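You operate a simulated robot arm through the tools that you are given. There is no shell and no other tool. Be economical: measure what you need, move in short steps, check, and stop when the job is done.

The job below is to be done with a simulated robot arm. You get a single attempt, and the scene is never put back.

JOB
Rub the swarf off the white and the blue casting with the green pad.
Fine: shut the red clamp first and open it last; pad back on the blue mat.

It is judged by the outcome, as a careful person would: the job done as asked, and still so three seconds after it is handed in. It fails if anything else is knocked over, pushed out of place, dropped, spilled or broken.

ROBOT AND FRAMES
A 6-joint arm with a two-finger parallel gripper, fixed in place. Base frame: the origin is at the foot of the arm, x ahead of it, y to its left, z up; the work surface is at about z = 0.82. Readings come in m, degrees, newtons and seconds.
With the tool pointing down near the work surface it reaches from about 0.24 to 0.64 m from the base axis. Its first joint turns from -66.0 to 66.0 degrees. Payload 2.7 kg.
Tool frame: the origin (TCP) lies between the finger pads and is the grasp point; the fingertips stand 0.023 m ahead of it; z points along the fingers, y is the line along which they close. Largest opening 0.094 m; finger width 0.038, thickness 0.01; the body of the gripper, 0.054 by 0.096 m, starts 0.039 m behind the TCP.
Orientation is that of the tool frame in the base frame, as a unit quaternion [x, y, z, w]. With the fingers straight down and closing along the base's y, the tool's x points along the base's -x, its y along +y and its z along -z.

CONTROLS
- The arm moves only by the tool drive_tool. Its argument "rows" is a list of rows, each an object of numbers (a shift or turn left out is 0, a gripper value left out holds the last): "gripper": the finger opening in m, from 0 to 0.094; "dx", "dy", "dz": the shift along the base's x, y, z in units of 100 mm (1.0 is 100 mm); "rx", "ry", "rz": the turn, a rotation vector about the base's x, y, z in units of 45 degrees (1.0 is 45 degrees). In form: [{"gripper": .., "dx": .., "dy": .., "dz": .., "rx": .., "ry": .., "rz": ..}, ...]. A call has 1 to 12 rows; each row is the pose to reach, as a shift and turn from the pose commanded when the call began. A call with a number of a shift or a turn outside -1 to 1 is refused whole. Each row takes 0.2 s and may step no farther than 0.05 m and 8.6 degrees from the row before; otherwise, or with a gripper value out of range, the whole call is refused. Where a pose cannot be reached the arm comes as near as it can. A force on the tool above 40 N (or 10 N above the force at the start of the call, whichever is more), or a blocked arm, ends the call early, and 0.2 s more pass. The fingers move at their own pace (about 0.045 m/s each) and stop on an object; they squeeze with about 43 N. The grip force told is the motor's: it shows also when the fingers shut on nothing. Time passes only in rows, and 0.2 s behind the last, so rows that repeat a pose let the fingers close. It gives the time, the measured TCP pose, the force on the tool (base axes), the opening and the grip force at its end, in the units of the frame above (readings bear some noise).
- Cameras (640 x 400 px; columns grow to the right, rows downward): "scene" is fixed at [0.0605, -0.4146, 1.4197]; the picture's right is [0.89, -0.45, 0.00], its down [-0.19, -0.38, -0.90] and it looks along [0.40, 0.81, -0.43] (base axes); focal length 340 px, centre (320, 200). "wrist" rides on the gripper at [0.086, 0.016, -0.075] in the tool frame; the picture's right is [-0.18, 0.98, 0.00], its down [-0.58, -0.11, -0.81] and it looks along [-0.79, -0.15, 0.59] (tool axes); focal length 243 px, centre (320, 200). There is no depth. A picture from a camera that has moved, and an enlarged one, comes with that camera's place and axes in the base frame and with its lens.
- get_image(camera): a new picture of that camera. No time passes.
- zoom(camera, box): a new picture of the part [left, top, right, bottom] of that camera's present view, enlarged. No time passes.
- hand_in(): hands the job in; it is judged then, once.

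Work in short steps. Places have to be worked out from the pictures, the camera data and where the tool is seen: move nearer, look again, correct. Check each grasp and each placing, and mend what went wrong. You have 120 turns and 84 pictures in all, those below and enlarged ones among them. Open the gripper and draw the arm clear of the work before you hand the job in, unless the task says otherwise; then end with one line.

The tools are called after ">>>" as name(argument=value, ...) on one line, values as JSON. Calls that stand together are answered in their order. drive_tool: Moves the arm, as the interface text tells. Its arguments: {"type":"object","properties":{"rows":{"type":"array"}},"required":["rows"]} The other tools are called the same way: get_image (camera) takes a picture; zoom (camera, box) takes an enlarged picture of a part of a camera's view; hand_in () hands the job in.

At the start:

```text
time: 0.0
tcp_pos: [0.4158, 0.0848, 1.2401]
ee_rot: [-0.001, 1.0, 0.0, 0.0]
contact_force: [-0.4, -0.9, 0.7]
finger_gap: 0.094
gripper_force: 0.0
```

scene: 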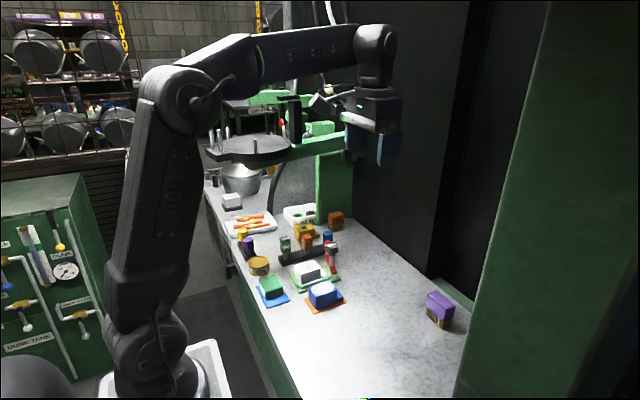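
wrist: 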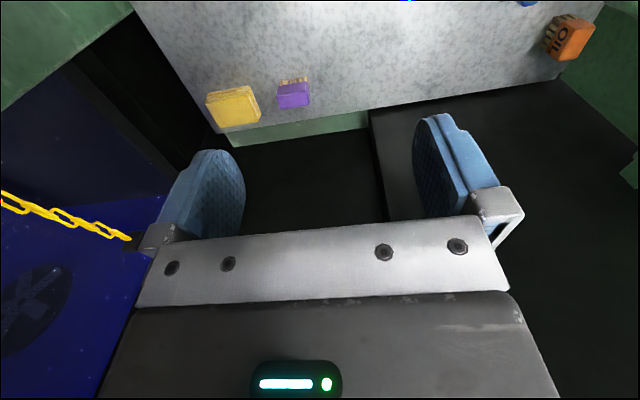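

The scene shows mats, castings and clamp in the middle; I zoom to see details.

>>> zoom(camera="scene", box=[220, 190, 380, 320])

>>> zoom(camera="scene", box=[250, 225, 350, 315])

```text
3.08 times, centred on (300, 255) of scene
camera zoom: at [0.0605, -0.4146, 1.4197], right [0.89, -0.45, 0.0], down [-0.19, -0.38, -0.9], along [0.4, 0.81, -0.43], focal length 1046 px, centre (382, 31)
```

zoom: 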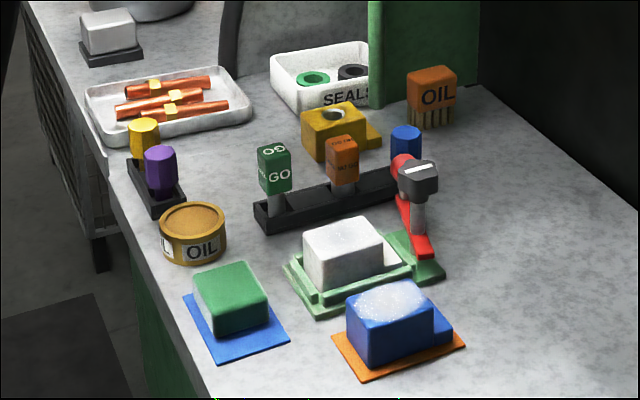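

```text
4.44 times, centred on (300, 270) of scene
camera zoom: at [0.0605, -0.4146, 1.4197], right [0.89, -0.45, 0.0], down [-0.19, -0.38, -0.9], along [0.4, 0.81, -0.43], focal length 1511 px, centre (409, -111)
```

zoom: 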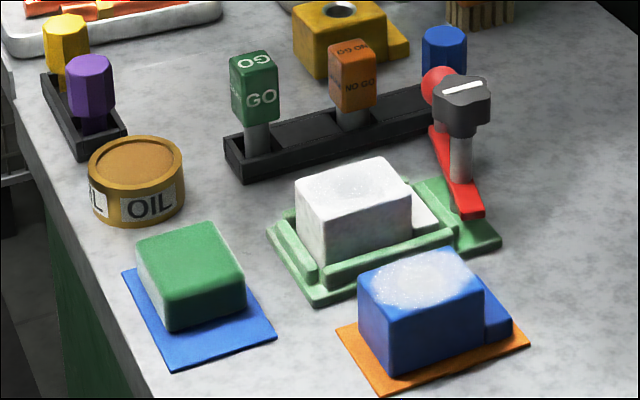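

Estimates: pad ≈(0.25,0.26), white casting ≈(0.40,0.23), blue ≈(0.395,0.14), clamp ≈(0.49,0.26). I move back and left to look with the wrist camera.

>>> drive_tool(rows=[{"gripper": 0.094, "dx": -0.25, "dy": 0.2, "dz": -0.2}, {"dx": -0.5, "dy": 0.4, "dz": -0.4}, {"dx": -0.75, "dy": 0.6, "dz": -0.6}, {"dx": -0.95, "dy": 0.8, "dz": -0.7}, {"dx": -0.95, "dy": 0.8, "dz": -0.7}])

>>> get_image(camera="wrist")

```text
time: 1.2
tcp_pos: [0.3205, 0.1668, 1.1674]
ee_rot: [0.0, 1.0, 0.001, 0.0]
contact_force: [0.2, 0.0, 0.2]
finger_gap: 0.094
gripper_force: 0.1
```

```text
79 pictures are left
camera wrist: at [0.2335, 0.1828, 1.2419], right [0.18, 0.98, 0.0], down [0.58, -0.11, 0.81], along [0.79, -0.15, -0.59], focal length 243 px, centre (320, 200)
```

wrist: 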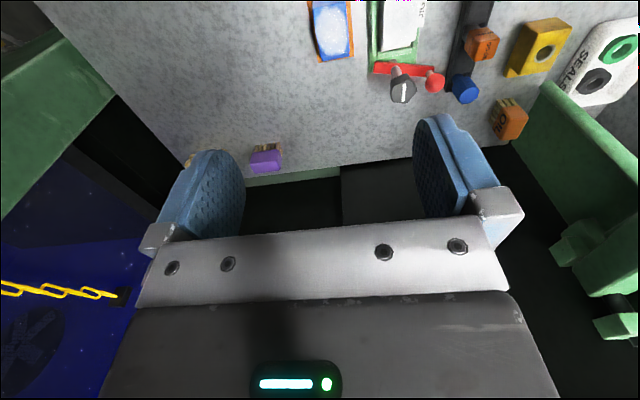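

The view must be steeper; I tilt the tool about +y by about 31° to look down at the work.

>>> drive_tool(rows=[{"ry": 0.18}, {"ry": 0.36}, {"ry": 0.54}, {"ry": 0.7}, {"ry": 0.7}])

>>> get_image(camera="wrist")

```text
time: 2.4
tcp_pos: [0.3205, 0.1647, 1.1703]
ee_rot: [0.0, 0.962, 0.001, -0.272]
contact_force: [0.0, 0.1, 0.2]
finger_gap: 0.0938
gripper_force: 0.1
```

```text
78 pictures are left
camera wrist: at [0.2854, 0.1806, 1.2786], right [0.16, 0.98, -0.1], down [0.92, -0.11, 0.38], along [0.37, -0.15, -0.92], focal length 243 px, centre (320, 200)
```

wrist: 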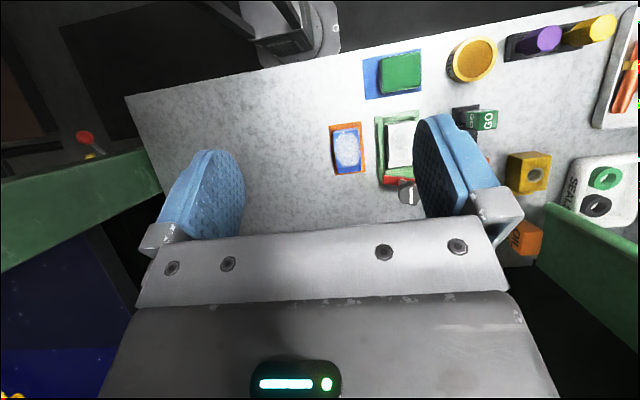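

Good overview; zoom on the work area.

>>> zoom(camera="wrist", box=[320, 40, 448, 220])

>>> zoom(camera="scene", box=[310, 225, 350, 285])

```text
2.22 times, centred on (384, 130) of wrist
camera zoom: at [0.2854, 0.1806, 1.2786], right [0.16, 0.98, -0.1], down [0.92, -0.11, 0.38], along [0.37, -0.15, -0.92], focal length 539 px, centre (178, 356)
```

zoom: 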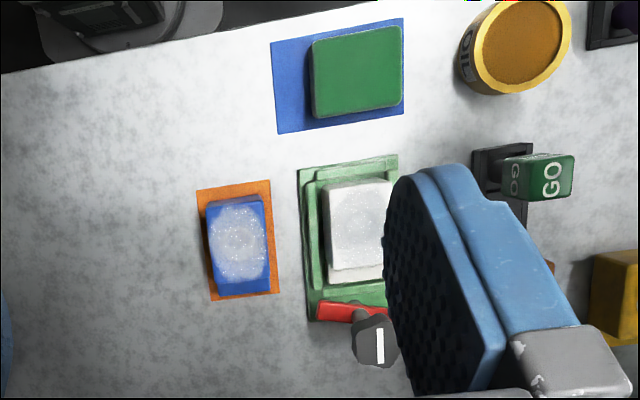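

```text
6.67 times, centred on (330, 255) of scene
camera zoom: at [0.0605, -0.4146, 1.4197], right [0.89, -0.45, 0.0], down [-0.19, -0.38, -0.9], along [0.4, 0.81, -0.43], focal length 2267 px, centre (253, -167)
```

zoom: 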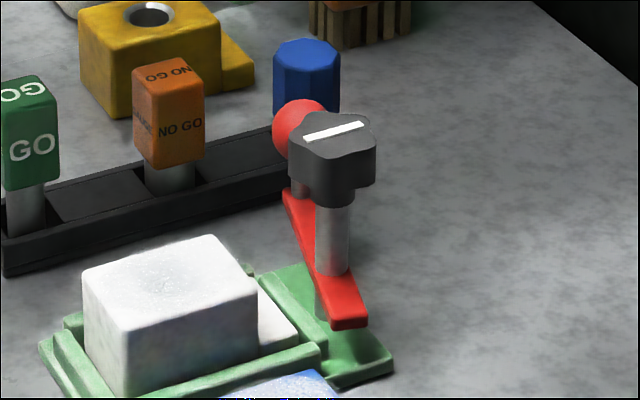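

The clamp's bar lies along y with a red ball at the far end and a grey marked knob on a post. I move left, ahead and down for a closer look.

>>> drive_tool(rows=[{"dx": 0.1, "dy": 0.3, "dz": -0.2}, {"dx": 0.25, "dy": 0.55, "dz": -0.4}, {"dx": 0.5, "dy": 0.8, "dz": -0.6}, {"dx": 0.6, "dy": 0.85, "dz": -0.9}, {"dx": 0.6, "dy": 0.85, "dz": -0.9}])

>>> get_image(camera="wrist")

>>> get_image(camera="scene")

```text
time: 3.6
tcp_pos: [0.3785, 0.251, 1.0818]
ee_rot: [0.0, 0.962, 0.0, -0.272]
contact_force: [0.2, -0.5, -0.2]
finger_gap: 0.0939
gripper_force: 0.0
```

```text
75 pictures are left
camera wrist: at [0.3437, 0.266, 1.1909], right [0.16, 0.98, -0.1], down [0.92, -0.11, 0.38], along [0.37, -0.15, -0.92], focal length 243 px, centre (320, 200)
```

wrist: 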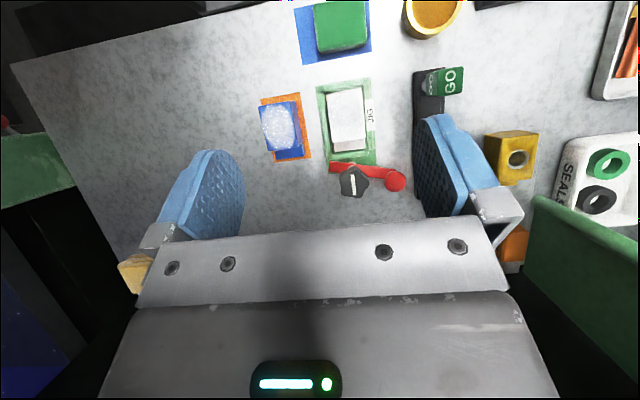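

```text
74 pictures are left
```

scene: 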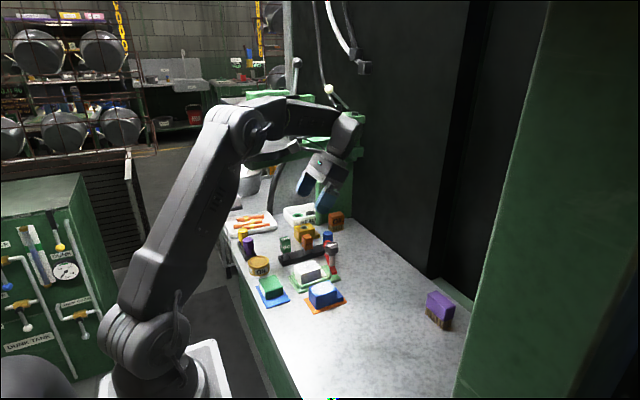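

>>> zoom(camera="wrist", box=[290, 60, 420, 220])

>>> zoom(camera="wrist", box=[320, 150, 416, 210])

```text
2.50 times, centred on (355, 140) of wrist
camera zoom: at [0.3437, 0.266, 1.1909], right [0.16, 0.98, -0.1], down [0.92, -0.11, 0.38], along [0.37, -0.15, -0.92], focal length 606 px, centre (232, 350)
```

zoom: 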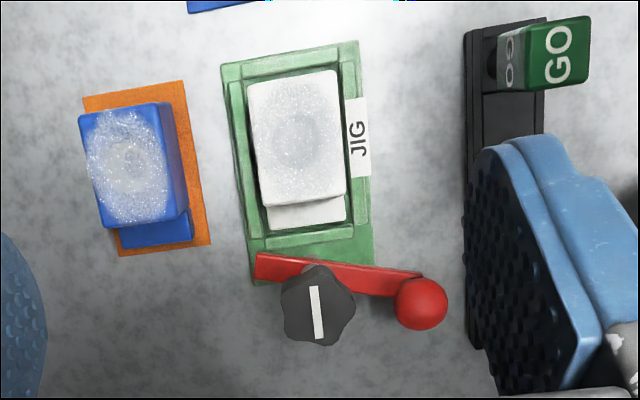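

```text
6.67 times, centred on (368, 180) of wrist
camera zoom: at [0.3437, 0.266, 1.1909], right [0.16, 0.98, -0.1], down [0.92, -0.11, 0.38], along [0.37, -0.15, -0.92], focal length 1618 px, centre (0, 333)
```

zoom: 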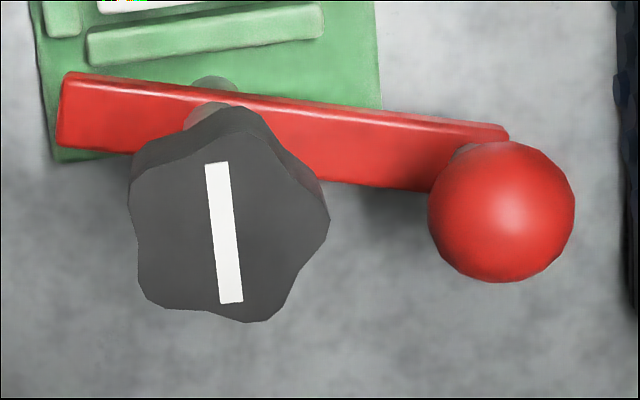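

Triangulated: knob/post ≈(0.435,0.264, top 0.92), ball ≈(0.44,0.313,0.90) r≈13 mm, bar z≈0.86 with the short nose to −y. Swinging the ball toward +x brings the nose over the white casting's foot. I return the tool to vertical, close the fingers and move above the −x side of the ball.

>>> drive_tool(rows=[{"gripper": 0.0, "ry": -0.18, "dy": 0.15}, {"ry": -0.36, "dy": 0.3}, {"ry": -0.54, "dy": 0.5}, {"ry": -0.7, "dy": 0.67, "dx": 0.15}, {"ry": -0.7, "dy": 0.67, "dx": 0.15, "dz": -0.4}, {"ry": -0.7, "dy": 0.67, "dx": 0.15, "dz": -0.8}, {"ry": -0.7, "dy": 0.67, "dx": 0.15, "dz": -0.8}])

>>> get_image(camera="wrist")

>>> zoom(camera="scene", box=[270, 180, 370, 300])

```text
time: 5.2
tcp_pos: [0.3956, 0.3167, 0.9984]
ee_rot: [-0.001, 1.0, 0.0, 0.0]
contact_force: [-0.3, 0.3, 0.0]
finger_gap: 0.0
gripper_force: 42.1
```

```text
71 pictures are left
camera wrist: at [0.3085, 0.3322, 1.0741], right [0.18, 0.98, 0.0], down [0.58, -0.11, 0.81], along [0.79, -0.15, -0.59], focal length 243 px, centre (320, 200)
```

wrist: 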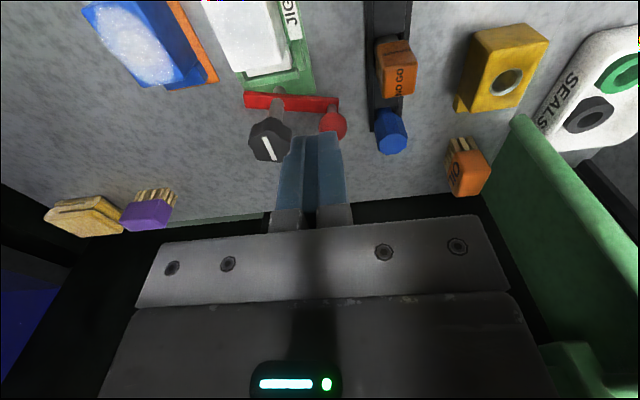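

```text
3.33 times, centred on (320, 240) of scene
camera zoom: at [0.0605, -0.4146, 1.4197], right [0.89, -0.45, 0.0], down [-0.19, -0.38, -0.9], along [0.4, 0.81, -0.43], focal length 1133 px, centre (320, 67)
```

zoom: 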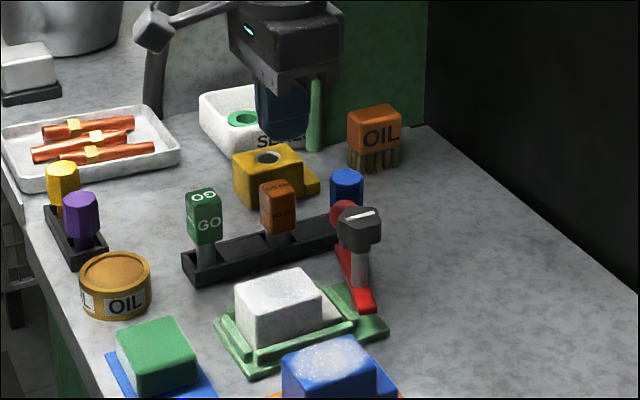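

Ball rechecked at ≈(0.436,0.319), gauges at y≈0.37 clear. I lower beside the ball (tips ≈0.883).

>>> drive_tool(rows=[{"dx": -0.1, "dz": -0.3}, {"dx": -0.1, "dz": -0.6}, {"dx": -0.1, "dz": -0.93}, {"dx": -0.1, "dz": -0.93}])

>>> get_image(camera="wrist")

>>> zoom(camera="scene", box=[280, 200, 360, 290])

```text
time: 6.2
tcp_pos: [0.386, 0.3174, 0.9072]
ee_rot: [-0.001, 1.0, -0.001, 0.0]
contact_force: [0.2, 0.3, -0.4]
finger_gap: 0.0
gripper_force: 42.7
```

```text
69 pictures are left
camera wrist: at [0.2986, 0.3331, 0.9822], right [0.18, 0.98, 0.0], down [0.58, -0.11, 0.81], along [0.79, -0.15, -0.59], focal length 243 px, centre (320, 200)
```

wrist: 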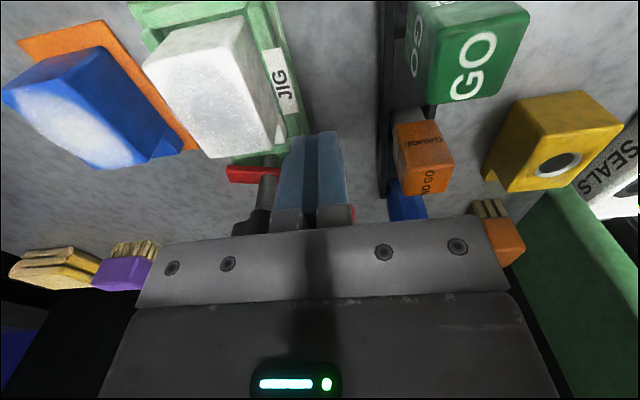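

```text
4.44 times, centred on (320, 245) of scene
camera zoom: at [0.0605, -0.4145, 1.4197], right [0.89, -0.45, 0.0], down [-0.19, -0.38, -0.9], along [0.4, 0.81, -0.43], focal length 1511 px, centre (320, 0)
```

zoom: 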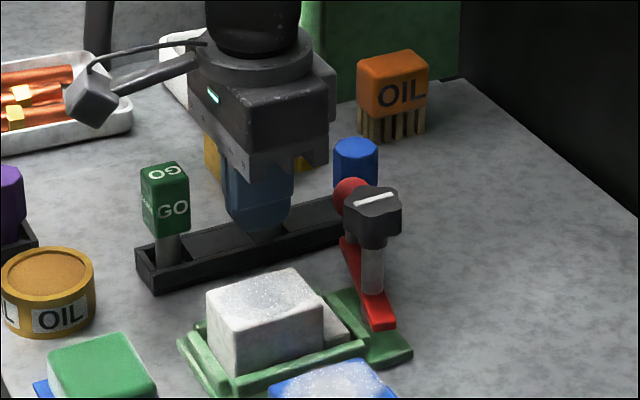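

Fingers are beside the ball, knob clear below the body. I push in +x by 45 mm.

>>> drive_tool(rows=[{"dx": 0.1}, {"dx": 0.2}, {"dx": 0.3}, {"dx": 0.4}, {"dx": 0.45}])

>>> zoom(camera="scene", box=[280, 200, 360, 290])

```text
time: 7.4
tcp_pos: [0.4303, 0.3163, 0.9065]
ee_rot: [-0.001, 1.0, 0.0, 0.0]
contact_force: [-0.5, -0.4, 0.0]
finger_gap: 0.0
gripper_force: 42.8
```

```text
4.44 times, centred on (320, 245) of scene
camera zoom: at [0.0605, -0.4146, 1.4197], right [0.89, -0.45, 0.0], down [-0.19, -0.38, -0.9], along [0.4, 0.81, -0.43], focal length 1511 px, centre (320, 0)
```

zoom: 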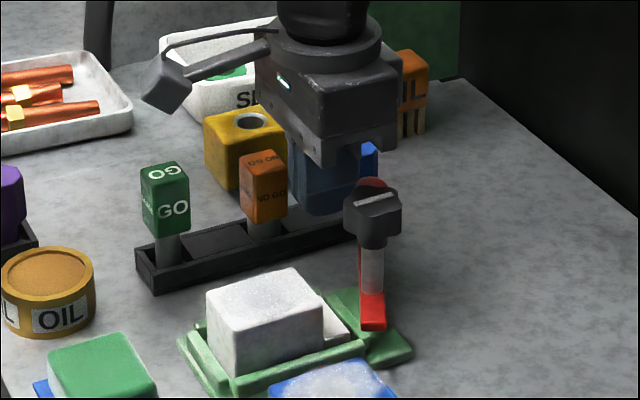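

The bar swings clockwise with light force. I continue around the arc.

>>> drive_tool(rows=[{"dx": 0.1}, {"dx": 0.2}, {"dx": 0.3, "dy": -0.05}, {"dx": 0.4, "dy": -0.12}, {"dx": 0.45, "dy": -0.18}])

>>> zoom(camera="scene", box=[280, 200, 360, 290])

>>> get_image(camera="wrist")

```text
time: 8.6
tcp_pos: [0.4754, 0.2972, 0.9054]
ee_rot: [0.0, 1.0, 0.0, 0.0]
contact_force: [-0.7, 0.6, 0.8]
finger_gap: 0.0
gripper_force: 42.2
```

```text
4.44 times, centred on (320, 245) of scene
camera zoom: at [0.0605, -0.4145, 1.4197], right [0.89, -0.45, 0.0], down [-0.19, -0.38, -0.9], along [0.4, 0.81, -0.43], focal length 1511 px, centre (320, 0)
```

zoom: 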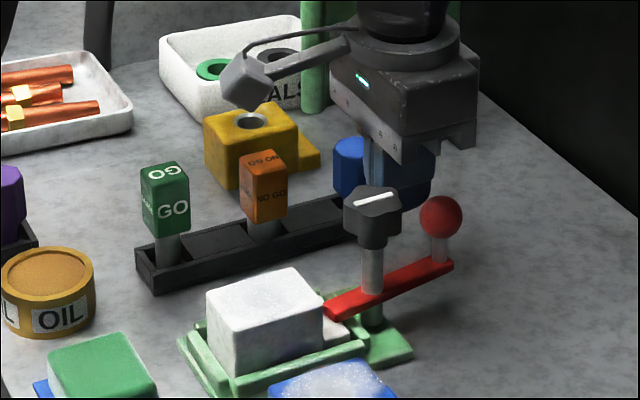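

```text
65 pictures are left
camera wrist: at [0.3883, 0.313, 0.981], right [0.18, 0.98, 0.0], down [0.58, -0.11, 0.81], along [0.79, -0.15, -0.59], focal length 243 px, centre (320, 200)
```

wrist: 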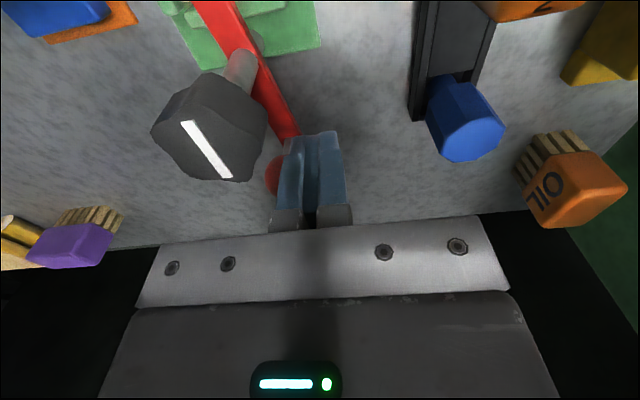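

The bar is nearly over the foot; the knob is separate and unturned. I push the last bit.

>>> drive_tool(rows=[{"dx": 0.05, "dy": -0.04}, {"dx": 0.08, "dy": -0.08}, {"dx": 0.1, "dy": -0.12}, {"dx": 0.1, "dy": -0.12}])

>>> zoom(camera="scene", box=[290, 225, 350, 285])

>>> get_image(camera="wrist")

```text
time: 9.6
tcp_pos: [0.4848, 0.2868, 0.9074]
ee_rot: [-0.001, 1.0, 0.001, 0.0]
contact_force: [-3.9, 14.9, -1.3]
finger_gap: 0.0
gripper_force: 42.2
```

```text
6.67 times, centred on (320, 255) of scene
camera zoom: at [0.0604, -0.4142, 1.4198], right [0.89, -0.45, 0.0], down [-0.19, -0.38, -0.9], along [0.4, 0.81, -0.43], focal length 2267 px, centre (320, -167)
```

zoom: 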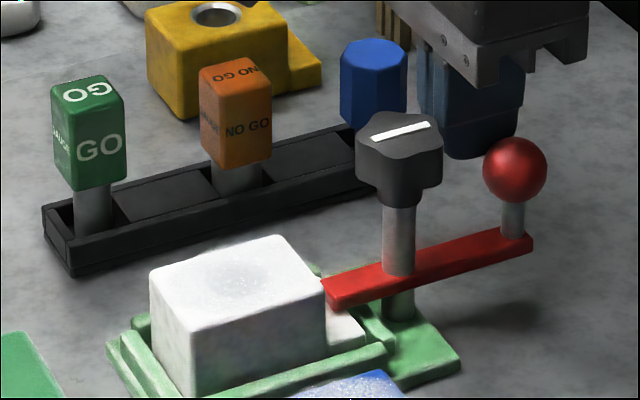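

```text
63 pictures are left
camera wrist: at [0.3979, 0.3029, 0.9812], right [0.18, 0.98, 0.0], down [0.58, -0.11, 0.81], along [0.79, -0.15, -0.59], focal length 243 px, centre (320, 200)
```

wrist: 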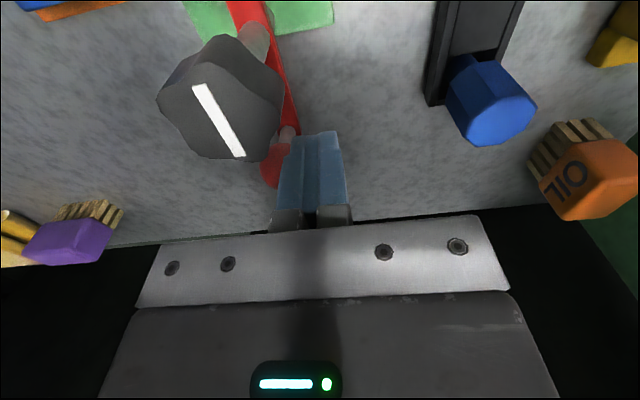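

A 15 N stop: the bar now lies along x over the foot. I back off and raise to inspect it.

>>> drive_tool(rows=[{"dy": 0.15}, {"dy": 0.15, "dz": 0.4}, {"dy": 0.15, "dz": 0.8}, {"dx": -0.4, "dy": 0.0, "dz": 0.9}, {"dx": -0.8, "dy": -0.2, "dz": 0.9}, {"dx": -1.0, "dy": -0.2, "dz": 0.9}, {"dx": -1.0, "dy": -0.2, "dz": 0.9}])

>>> get_image(camera="wrist")

>>> zoom(camera="scene", box=[300, 240, 345, 285])

```text
time: 11.2
tcp_pos: [0.3852, 0.2636, 0.9966]
ee_rot: [0.0, 1.0, 0.0, 0.0]
contact_force: [-0.3, 1.0, 0.2]
finger_gap: 0.0002
gripper_force: 42.6
```

```text
62 pictures are left
camera wrist: at [0.2974, 0.2797, 1.0702], right [0.18, 0.98, 0.0], down [0.58, -0.11, 0.81], along [0.79, -0.15, -0.59], focal length 243 px, centre (320, 200)
```

wrist: 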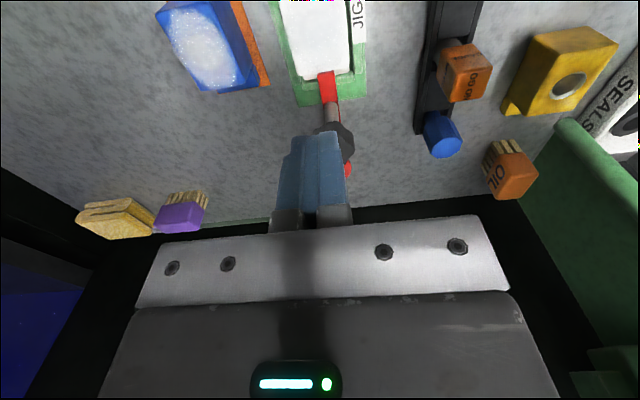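

```text
8.89 times, centred on (322, 262) of scene
camera zoom: at [0.0605, -0.4146, 1.4197], right [0.89, -0.45, 0.0], down [-0.19, -0.38, -0.9], along [0.4, 0.81, -0.43], focal length 3022 px, centre (298, -356)
```

zoom: 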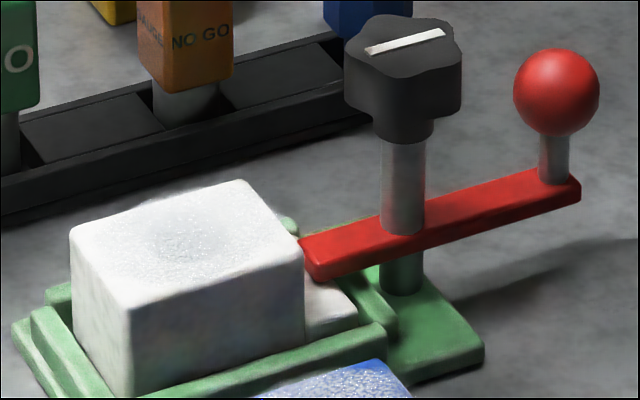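

The bar is over the foot. I zoom tightly to see whether a gap remains (knob may tighten).

>>> zoom(camera="scene", box=[316, 258, 336, 278])

>>> zoom(camera="wrist", box=[270, 50, 370, 180])

```text
16.00 times, centred on (326, 268) of scene
camera zoom: at [0.0605, -0.4146, 1.4197], right [0.89, -0.45, 0.0], down [-0.19, -0.38, -0.9], along [0.4, 0.81, -0.43], focal length 5440 px, centre (224, -888)
```

zoom: 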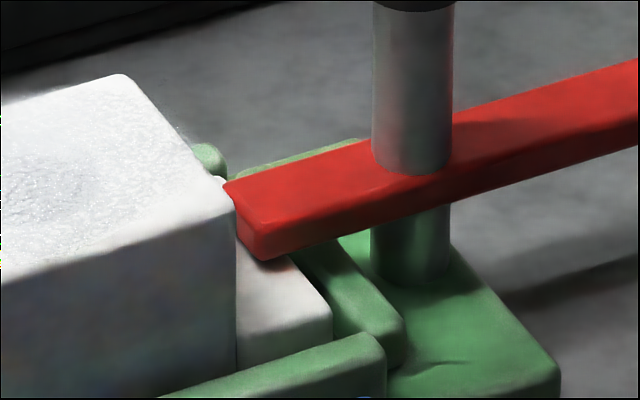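

```text
3.08 times, centred on (320, 115) of wrist
camera zoom: at [0.2974, 0.2797, 1.0702], right [0.18, 0.98, 0.0], down [0.58, -0.11, 0.81], along [0.79, -0.15, -0.59], focal length 746 px, centre (320, 462)
```

zoom: 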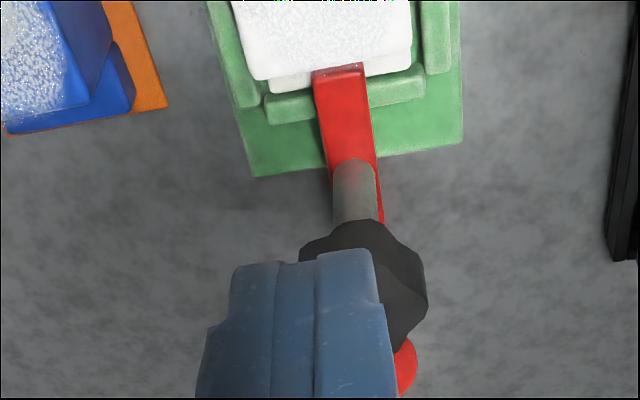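

The bar appears seated on the foot. The marked grey knob did not turn with the bar, so it may be the clamp's tightening knob; I'll grip it lightly and test whether it turns.

>>> drive_tool(rows=[{"gripper": 0.065, "dx": 0.25}, {"dx": 0.51}, {"dx": 0.51}, {"dx": 0.51}, {"dx": 0.51, "dz": -0.4}, {"dx": 0.51, "dz": -0.84}, {"dx": 0.51, "dz": -0.84}])

>>> get_image(camera="wrist")

>>> zoom(camera="scene", box=[290, 210, 370, 290])

```text
time: 12.8
tcp_pos: [0.4371, 0.2688, 0.9098]
ee_rot: [0.0, 1.0, 0.0, 0.0]
contact_force: [-0.2, -0.6, 0.2]
finger_gap: 0.065
gripper_force: 0.0
```

```text
58 pictures are left
camera wrist: at [0.3496, 0.2838, 0.9837], right [0.18, 0.98, 0.0], down [0.58, -0.11, 0.81], along [0.79, -0.15, -0.59], focal length 243 px, centre (320, 200)
```

wrist: 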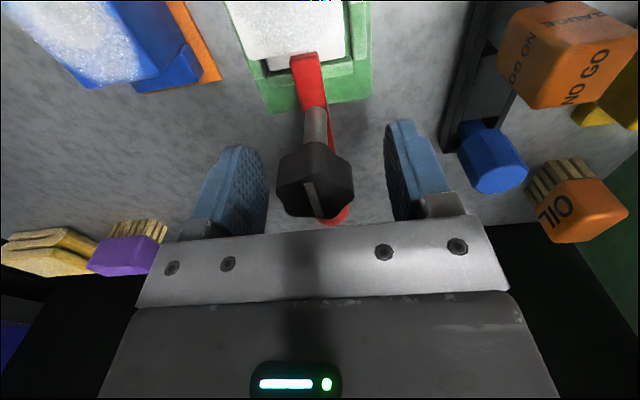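

```text
5.00 times, centred on (330, 250) of scene
camera zoom: at [0.0605, -0.4146, 1.4197], right [0.89, -0.45, 0.0], down [-0.19, -0.38, -0.9], along [0.4, 0.81, -0.43], focal length 1700 px, centre (270, -50)
```

zoom: 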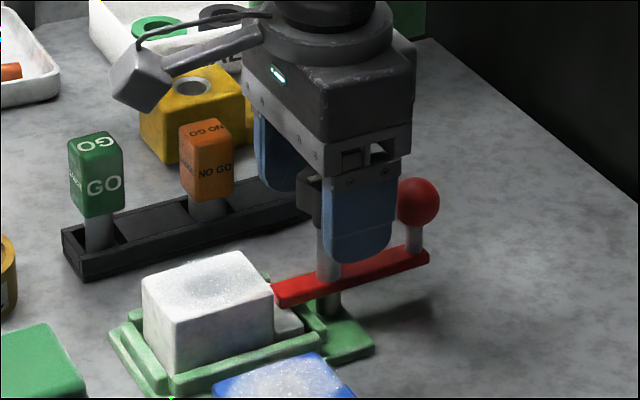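

Knob is between the fingers. I close and try a small clockwise turn (≈15°).

>>> drive_tool(rows=[{"dy": -0.04, "gripper": 0.03}, {"dy": -0.04}, {"dy": -0.04, "gripper": 0.02}, {"dy": -0.04}, {"dy": -0.04}])

>>> drive_tool(rows=[{"rz": -0.1}, {"rz": -0.2}, {"rz": -0.3}, {"rz": -0.3}])

>>> get_image(camera="wrist")

>>> zoom(camera="scene", box=[290, 210, 370, 290])

```text
time: 14.0
tcp_pos: [0.4372, 0.2649, 0.9098]
ee_rot: [-0.001, 1.0, 0.0, 0.001]
contact_force: [-1.4, 17.9, -7.5]
finger_gap: 0.0341
gripper_force: 45.0
```

```text
time: 14.6
tcp_pos: [0.4364, 0.265, 0.9111]
ee_rot: [0.072, 0.997, 0.002, 0.0]
contact_force: [6.2, 7.3, -6.2]
finger_gap: 0.0337
gripper_force: 44.9
stopped in row 3: the force on the tool passed its limit (the readings are from after the stop); the commanded pose is now the measured one
```

```text
56 pictures are left
camera wrist: at [0.3527, 0.2932, 0.9847], right [0.32, 0.95, 0.0], down [0.56, -0.19, 0.81], along [0.76, -0.26, -0.59], focal length 243 px, centre (320, 200)
```

wrist: 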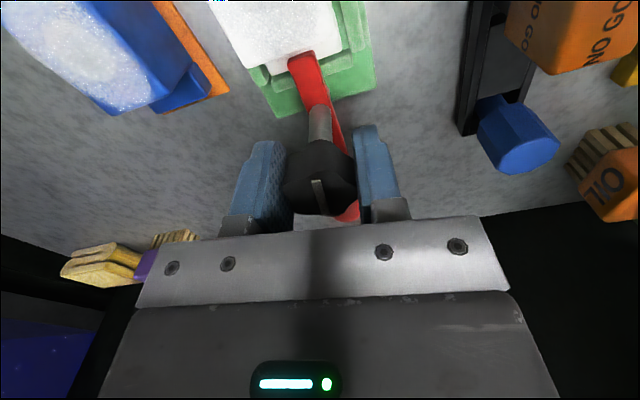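

```text
5.00 times, centred on (330, 250) of scene
camera zoom: at [0.0607, -0.4144, 1.4198], right [0.89, -0.45, 0.0], down [-0.19, -0.38, -0.9], along [0.4, 0.81, -0.43], focal length 1700 px, centre (270, -50)
```

zoom: 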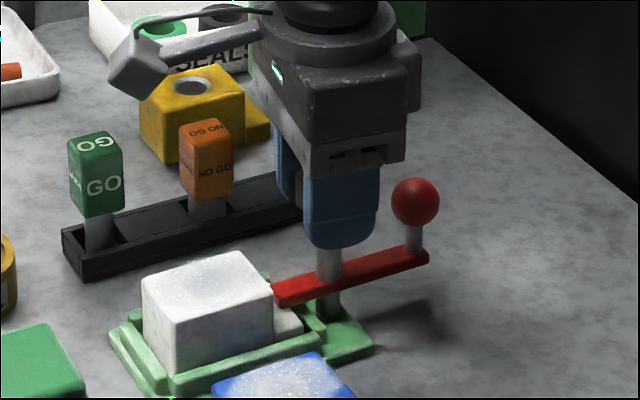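

The tool turned ~8° with resistance; I release, lift and compare the knob's mark with before.

>>> drive_tool(rows=[{"gripper": 0.065}, {"gripper": 0.065}, {"gripper": 0.065}, {"dz": 0.4}, {"dz": 0.8, "dy": 0.3}, {"dz": 0.8, "dy": 0.7}, {"dz": 0.8, "dy": 0.7}])

>>> zoom(camera="scene", box=[300, 240, 345, 285])

```text
time: 16.2
tcp_pos: [0.4366, 0.3341, 0.9911]
ee_rot: [0.073, 0.997, 0.001, 0.001]
contact_force: [-0.1, 0.1, -1.1]
finger_gap: 0.0651
gripper_force: 0.0
```

```text
8.89 times, centred on (322, 262) of scene
camera zoom: at [0.0605, -0.4145, 1.4197], right [0.89, -0.45, 0.0], down [-0.19, -0.38, -0.9], along [0.4, 0.81, -0.43], focal length 3022 px, centre (298, -356)
```

zoom: 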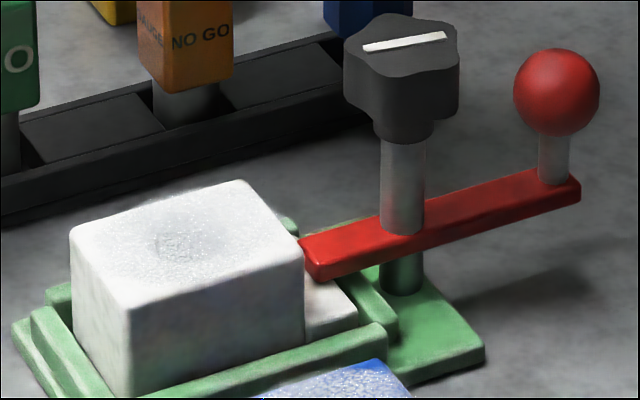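

The knob did turn clockwise slightly with the grip, so it is a tightening knob. I regrasp with yaw +25° centred at (0.437,0.267) to turn it further.

>>> drive_tool(rows=[{"rz": 0.18, "dy": -0.2}, {"rz": 0.36, "dy": -0.4}, {"rz": 0.54, "dy": -0.67}, {"rz": 0.72, "dy": -0.67}, {"rz": 0.72, "dy": -0.67, "dz": -0.4}, {"rz": 0.72, "dy": -0.67, "dz": -0.8}, {"rz": 0.72, "dy": -0.67, "dz": -0.8, "gripper": 0.03}, {"rz": 0.72, "dy": -0.67, "dz": -0.8}, {"rz": 0.72, "dy": -0.67, "dz": -0.8}, {"rz": 0.72, "dy": -0.67, "dz": -0.8}])

>>> get_image(camera="wrist")

```text
time: 18.4
tcp_pos: [0.439, 0.266, 0.9084]
ee_rot: [-0.208, 0.978, 0.001, 0.0]
contact_force: [3.4, -16.9, -0.7]
finger_gap: 0.0371
gripper_force: 8.0
```

```text
53 pictures are left
camera wrist: at [0.3533, 0.2455, 0.9829], right [-0.23, 0.97, 0.0], down [0.58, 0.14, 0.81], along [0.78, 0.19, -0.59], focal length 243 px, centre (320, 200)
```

wrist: 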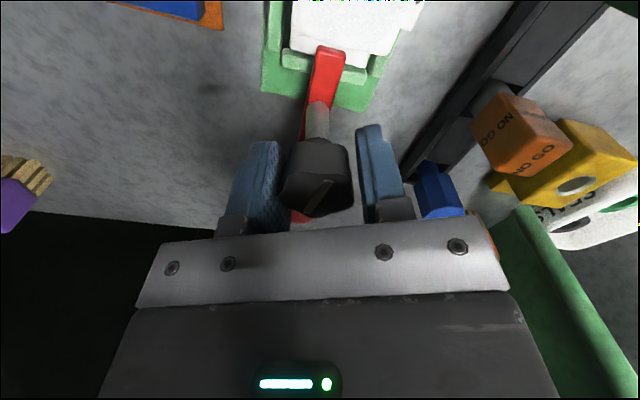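

Lateral force −17 N: I shift 1.5 mm to −y, finish closing, then check.

>>> drive_tool(rows=[{"dy": -0.015, "gripper": 0.02}, {"dy": -0.015}, {"dy": -0.015}])

>>> drive_tool(rows=[{"rz": -0.1}, {"rz": -0.2}, {"rz": -0.3}, {"rz": -0.4}, {"rz": -0.5}, {"rz": -0.6}, {"rz": -0.7}, {"rz": -0.8}, {"rz": -0.8}])

>>> zoom(camera="scene", box=[290, 210, 370, 290])

```text
time: 19.2
tcp_pos: [0.44, 0.2647, 0.9092]
ee_rot: [-0.208, 0.978, 0.001, 0.0]
contact_force: [12.0, -17.2, -12.9]
finger_gap: 0.034
gripper_force: 44.9
```

```text
time: 20.1
tcp_pos: [0.439, 0.265, 0.9088]
ee_rot: [-0.089, 0.996, 0.001, 0.003]
contact_force: [7.6, 2.6, -6.2]
finger_gap: 0.0339
gripper_force: 45.0
stopped in row 4: the force on the tool passed its limit (the readings are from after the stop); the commanded pose is now the measured one
```

```text
5.00 times, centred on (330, 250) of scene
camera zoom: at [0.0608, -0.4144, 1.4198], right [0.89, -0.45, 0.0], down [-0.19, -0.38, -0.9], along [0.4, 0.81, -0.43], focal length 1700 px, centre (270, -50)
```

zoom: 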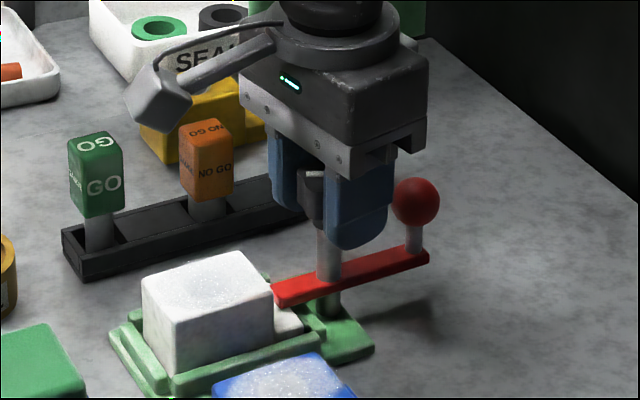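

It turned ~14° more before the force limit. I continue turning in slow steps.

>>> drive_tool(rows=[{"rz": -0.06, "dx": 0.01}, {"rz": -0.12, "dx": 0.01}, {"rz": -0.18, "dx": 0.01}, {"rz": -0.24, "dx": 0.01}, {"rz": -0.3, "dx": 0.01}, {"rz": -0.36, "dx": 0.01}, {"rz": -0.42, "dx": 0.01}, {"rz": -0.48, "dx": 0.01}])

>>> zoom(camera="scene", box=[290, 210, 370, 290])

```text
time: 21.9
tcp_pos: [0.4386, 0.2659, 0.9073]
ee_rot: [0.1, 0.995, 0.0, 0.001]
contact_force: [-13.1, -6.3, -1.1]
finger_gap: 0.034
gripper_force: 45.8
```

```text
5.00 times, centred on (330, 250) of scene
camera zoom: at [0.0602, -0.4147, 1.4197], right [0.89, -0.45, 0.0], down [-0.19, -0.38, -0.9], along [0.4, 0.81, -0.43], focal length 1700 px, centre (270, -50)
```

zoom: 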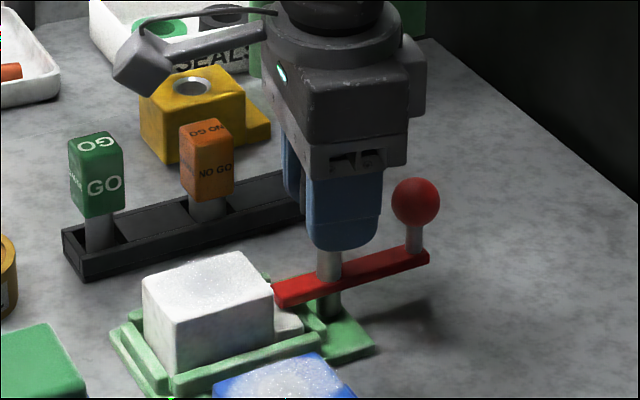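

Turning works smoothly; I go on to about −40° yaw.

>>> drive_tool(rows=[{"rz": -0.06, "dx": -0.02, "dy": -0.01}, {"rz": -0.12, "dx": -0.02, "dy": -0.01}, {"rz": -0.18, "dx": -0.02, "dy": -0.01}, {"rz": -0.24, "dx": -0.02, "dy": -0.01}, {"rz": -0.3, "dx": -0.02, "dy": -0.01}, {"rz": -0.36, "dx": -0.02, "dy": -0.01}, {"rz": -0.42, "dx": -0.02, "dy": -0.01}, {"rz": -0.5, "dx": -0.02, "dy": -0.01}, {"rz": -0.56, "dx": -0.02, "dy": -0.01}])

>>> get_image(camera="wrist")

```text
time: 23.6
tcp_pos: [0.4383, 0.2647, 0.9087]
ee_rot: [0.27, 0.963, 0.004, 0.005]
contact_force: [8.3, 5.3, -7.7]
finger_gap: 0.0341
gripper_force: 44.8
stopped in row 8: the force on the tool passed its limit (the readings are from after the stop); the commanded pose is now the measured one
```

```text
50 pictures are left
camera wrist: at [0.3724, 0.3231, 0.9826], right [0.67, 0.74, 0.01], down [0.43, -0.4, 0.81], along [0.61, -0.54, -0.59], focal length 243 px, centre (320, 200)
```

wrist: 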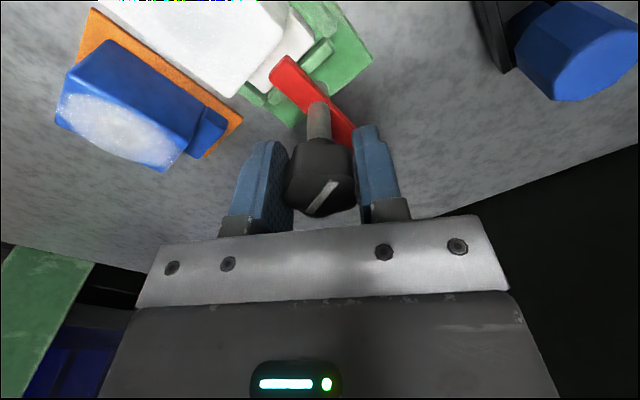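

The mark moved together with the tool, so the knob has turned ~60° in all. I release and lift to look at mark and bar.

>>> drive_tool(rows=[{"gripper": 0.065}, {"gripper": 0.065}, {"gripper": 0.065}, {"dz": 0.4}, {"dz": 0.8, "dy": 0.3}, {"dz": 0.8, "dy": 0.7}, {"dz": 0.8, "dy": 0.7}])

>>> zoom(camera="scene", box=[300, 240, 345, 285])

>>> zoom(camera="scene", box=[316, 258, 336, 278])

```text
time: 25.2
tcp_pos: [0.4396, 0.3358, 0.9927]
ee_rot: [0.273, 0.962, 0.004, 0.004]
contact_force: [-0.4, -0.1, 0.6]
finger_gap: 0.065
gripper_force: 0.1
```

```text
8.89 times, centred on (322, 262) of scene
camera zoom: at [0.0605, -0.4145, 1.4197], right [0.89, -0.45, 0.0], down [-0.19, -0.38, -0.9], along [0.4, 0.81, -0.43], focal length 3022 px, centre (298, -356)
```

zoom: 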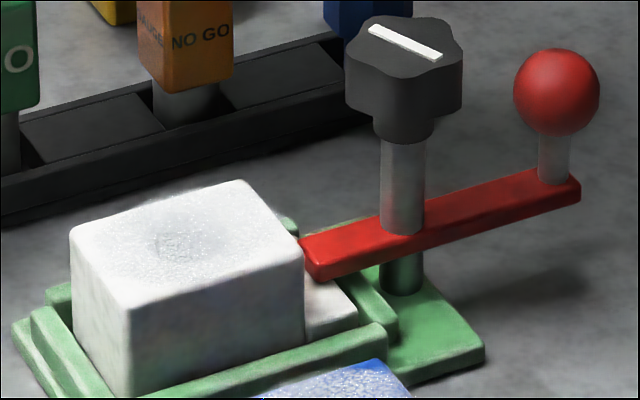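

```text
16.00 times, centred on (326, 268) of scene
camera zoom: at [0.0605, -0.4145, 1.4197], right [0.89, -0.45, 0.0], down [-0.19, -0.38, -0.9], along [0.4, 0.81, -0.43], focal length 5440 px, centre (224, -888)
```

zoom: 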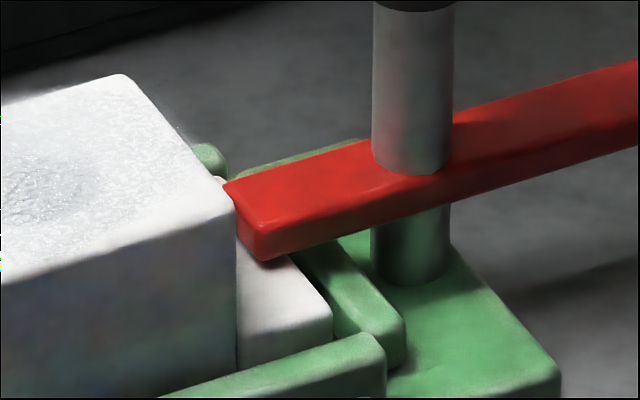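

Mark has turned from 0° to about −65° from x. One more grip to bring it to a full quarter turn or its stop.

>>> drive_tool(rows=[{"rz": 0.18, "dy": -0.2}, {"rz": 0.36, "dy": -0.4}, {"rz": 0.54, "dy": -0.705}, {"rz": 0.7, "dy": -0.705}, {"rz": 0.7, "dy": -0.705, "dz": -0.4}, {"rz": 0.7, "dy": -0.705, "dz": -0.84}, {"rz": 0.7, "dy": -0.705, "dz": -0.84, "gripper": 0.02}, {"rz": 0.7, "dy": -0.705, "dz": -0.84}, {"rz": 0.7, "dy": -0.705, "dz": -0.84}, {"rz": 0.7, "dy": -0.705, "dz": -0.84}, {"rz": 0.7, "dy": -0.705, "dz": -0.84}])

>>> drive_tool(rows=[{"rz": -0.06}, {"rz": -0.12}, {"rz": -0.18}, {"rz": -0.24}, {"rz": -0.3}, {"rz": -0.36}, {"rz": -0.42}, {"rz": -0.48}, {"rz": -0.54}, {"rz": -0.6}])

>>> zoom(camera="wrist", box=[220, 100, 420, 240])

```text
time: 27.6
tcp_pos: [0.4362, 0.2644, 0.9067]
ee_rot: [-0.001, 1.0, 0.005, 0.004]
contact_force: [1.2, 15.8, -7.5]
finger_gap: 0.0347
gripper_force: 44.7
```

```text
time: 29.8
tcp_pos: [0.4374, 0.2653, 0.9061]
ee_rot: [0.233, 0.972, 0.004, 0.004]
contact_force: [-29.2, 9.8, 23.3]
finger_gap: 0.0341
gripper_force: 45.4
```

```text
2.86 times, centred on (320, 170) of wrist
camera zoom: at [0.3664, 0.3187, 0.98], right [0.61, 0.79, 0.01], down [0.46, -0.37, 0.81], along [0.65, -0.49, -0.59], focal length 693 px, centre (320, 286)
```

zoom: 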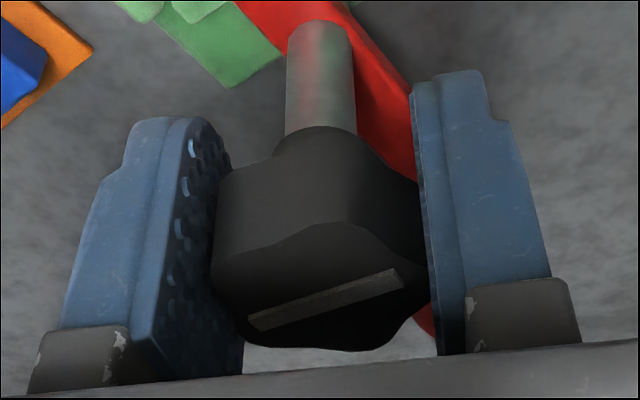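

The knob has turned ~90° with rising resistance, so it's tight. I release, lift, straighten, and retreat toward the pad for a look.

>>> drive_tool(rows=[{"gripper": 0.065}, {"gripper": 0.065}, {"gripper": 0.065}, {"dz": 0.4}, {"dz": 0.9}, {"dz": 0.9, "rz": 0.15, "dx": -0.4}, {"dz": 0.9, "rz": 0.3, "dx": -0.8, "gripper": 0.094}, {"dz": 0.9, "rz": 0.45, "dx": -1.0}, {"dz": 0.9, "rz": 0.6, "dx": -1.0}, {"dz": 0.9, "rz": 0.6, "dx": -1.0}])

>>> zoom(camera="scene", box=[300, 240, 345, 285])

```text
time: 32.0
tcp_pos: [0.3366, 0.2639, 0.9959]
ee_rot: [-0.001, 1.0, 0.005, 0.003]
contact_force: [0.4, -0.4, 0.3]
finger_gap: 0.0938
gripper_force: 0.1
```

```text
8.89 times, centred on (322, 262) of scene
camera zoom: at [0.0605, -0.4146, 1.4197], right [0.89, -0.45, 0.0], down [-0.19, -0.38, -0.9], along [0.4, 0.81, -0.43], focal length 3022 px, centre (298, -356)
```

zoom: 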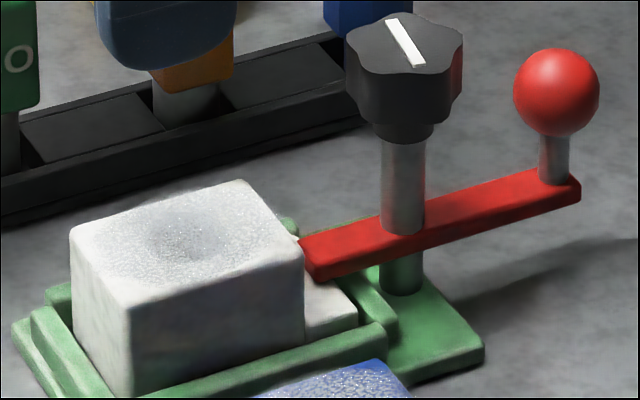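

Knob mark now lies along −y; bar unmoved, all fine. I move back above the pad to view it from the wrist.

>>> drive_tool(rows=[{"dx": -0.3, "dz": 0.2}, {"dx": -0.6, "dz": 0.5}, {"dx": -0.76, "dz": 0.7}, {"dx": -0.76, "dz": 0.7}])

>>> get_image(camera="wrist")

```text
time: 33.0
tcp_pos: [0.2612, 0.2635, 1.0643]
ee_rot: [0.0, 1.0, 0.006, 0.003]
contact_force: [0.4, 0.2, -0.4]
finger_gap: 0.0939
gripper_force: 0.2
```

```text
45 pictures are left
camera wrist: at [0.1736, 0.2781, 1.1387], right [0.18, 0.98, 0.01], down [0.58, -0.12, 0.81], along [0.8, -0.14, -0.59], focal length 243 px, centre (320, 200)
```

wrist: 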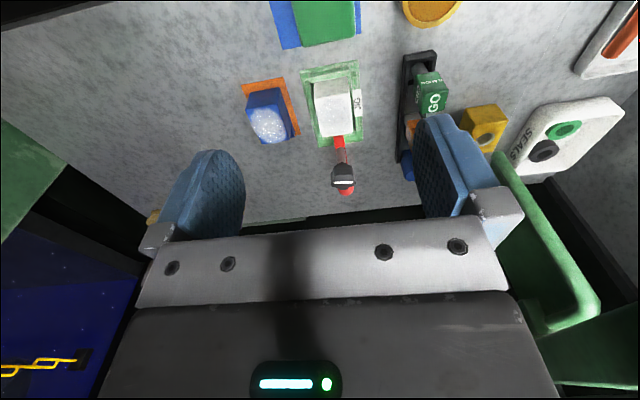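

Pad ≈ centre (0.262,0.268), 51×64 mm, top ≈0.855. I go down over it with open fingers straddling in y.

>>> drive_tool(rows=[{"dy": 0.045, "dz": -0.4}, {"dy": 0.045, "dz": -0.8}, {"dy": 0.045, "dz": -1.0}])

>>> drive_tool(rows=[{"dz": -0.3}, {"dz": -0.6}, {"dz": -0.6}])

>>> zoom(camera="scene", box=[230, 220, 350, 320])

>>> get_image(camera="wrist")

```text
time: 33.8
tcp_pos: [0.2635, 0.271, 0.9645]
ee_rot: [0.001, 1.0, 0.005, 0.004]
contact_force: [-0.6, -0.1, 0.6]
finger_gap: 0.0938
gripper_force: 0.1
```

```text
time: 34.6
tcp_pos: [0.2634, 0.2711, 0.9045]
ee_rot: [0.0, 1.0, 0.005, 0.004]
contact_force: [0.3, -0.8, 0.7]
finger_gap: 0.0941
gripper_force: 0.1
```

```text
4.00 times, centred on (290, 270) of scene
camera zoom: at [0.0605, -0.4146, 1.4197], right [0.89, -0.45, 0.0], down [-0.19, -0.38, -0.9], along [0.4, 0.81, -0.43], focal length 1360 px, centre (440, -80)
```

zoom: 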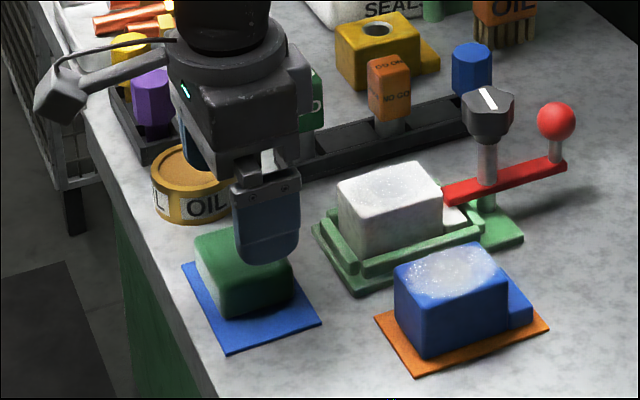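

```text
43 pictures are left
camera wrist: at [0.1757, 0.286, 0.978], right [0.18, 0.98, 0.01], down [0.58, -0.12, 0.81], along [0.8, -0.14, -0.59], focal length 243 px, centre (320, 200)
```

wrist: 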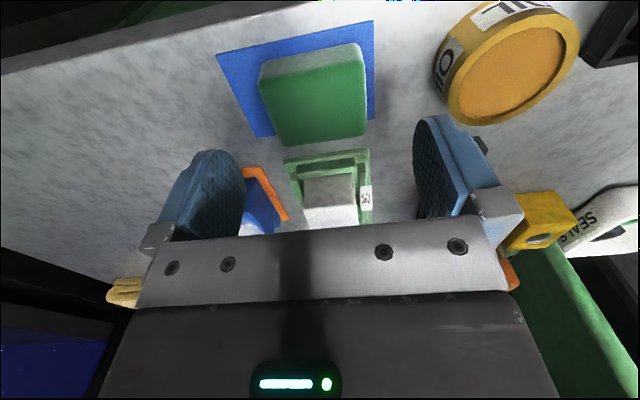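

The oil can's near side is at y≈0.337, so I narrow the opening to 0.078 and shift to pad centre (0.257,0.271), then descend to grasp height.

>>> drive_tool(rows=[{"gripper": 0.078, "dx": -0.06}, {"dx": -0.06}, {"dx": -0.06, "dz": -0.25}, {"dx": -0.06, "dz": -0.51}, {"dx": -0.06, "dz": -0.51}])

>>> get_image(camera="wrist")

>>> zoom(camera="scene", box=[230, 230, 330, 320])

```text
time: 35.8
tcp_pos: [0.2578, 0.2726, 0.8536]
ee_rot: [-0.001, 1.0, 0.005, 0.004]
contact_force: [-0.7, -0.1, 0.2]
finger_gap: 0.0781
gripper_force: 0.1
```

```text
42 pictures are left
camera wrist: at [0.171, 0.2871, 0.9276], right [0.18, 0.98, 0.01], down [0.58, -0.12, 0.81], along [0.8, -0.14, -0.59], focal length 243 px, centre (320, 200)
```

wrist: 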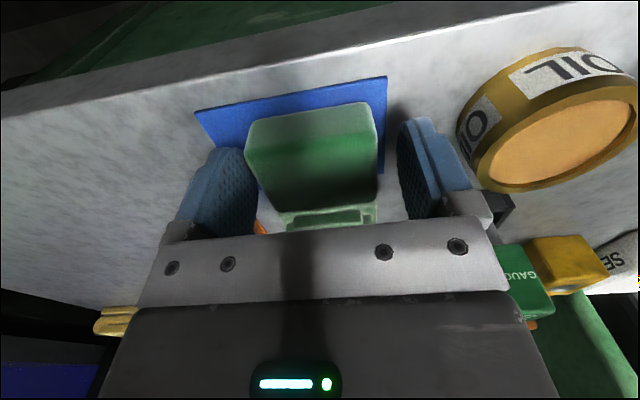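

```text
4.44 times, centred on (280, 275) of scene
camera zoom: at [0.0605, -0.4146, 1.4197], right [0.89, -0.45, 0.0], down [-0.19, -0.38, -0.9], along [0.4, 0.81, -0.43], focal length 1511 px, centre (498, -133)
```

zoom: 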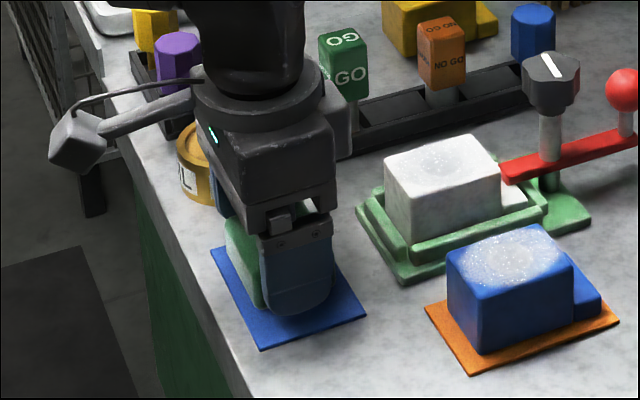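

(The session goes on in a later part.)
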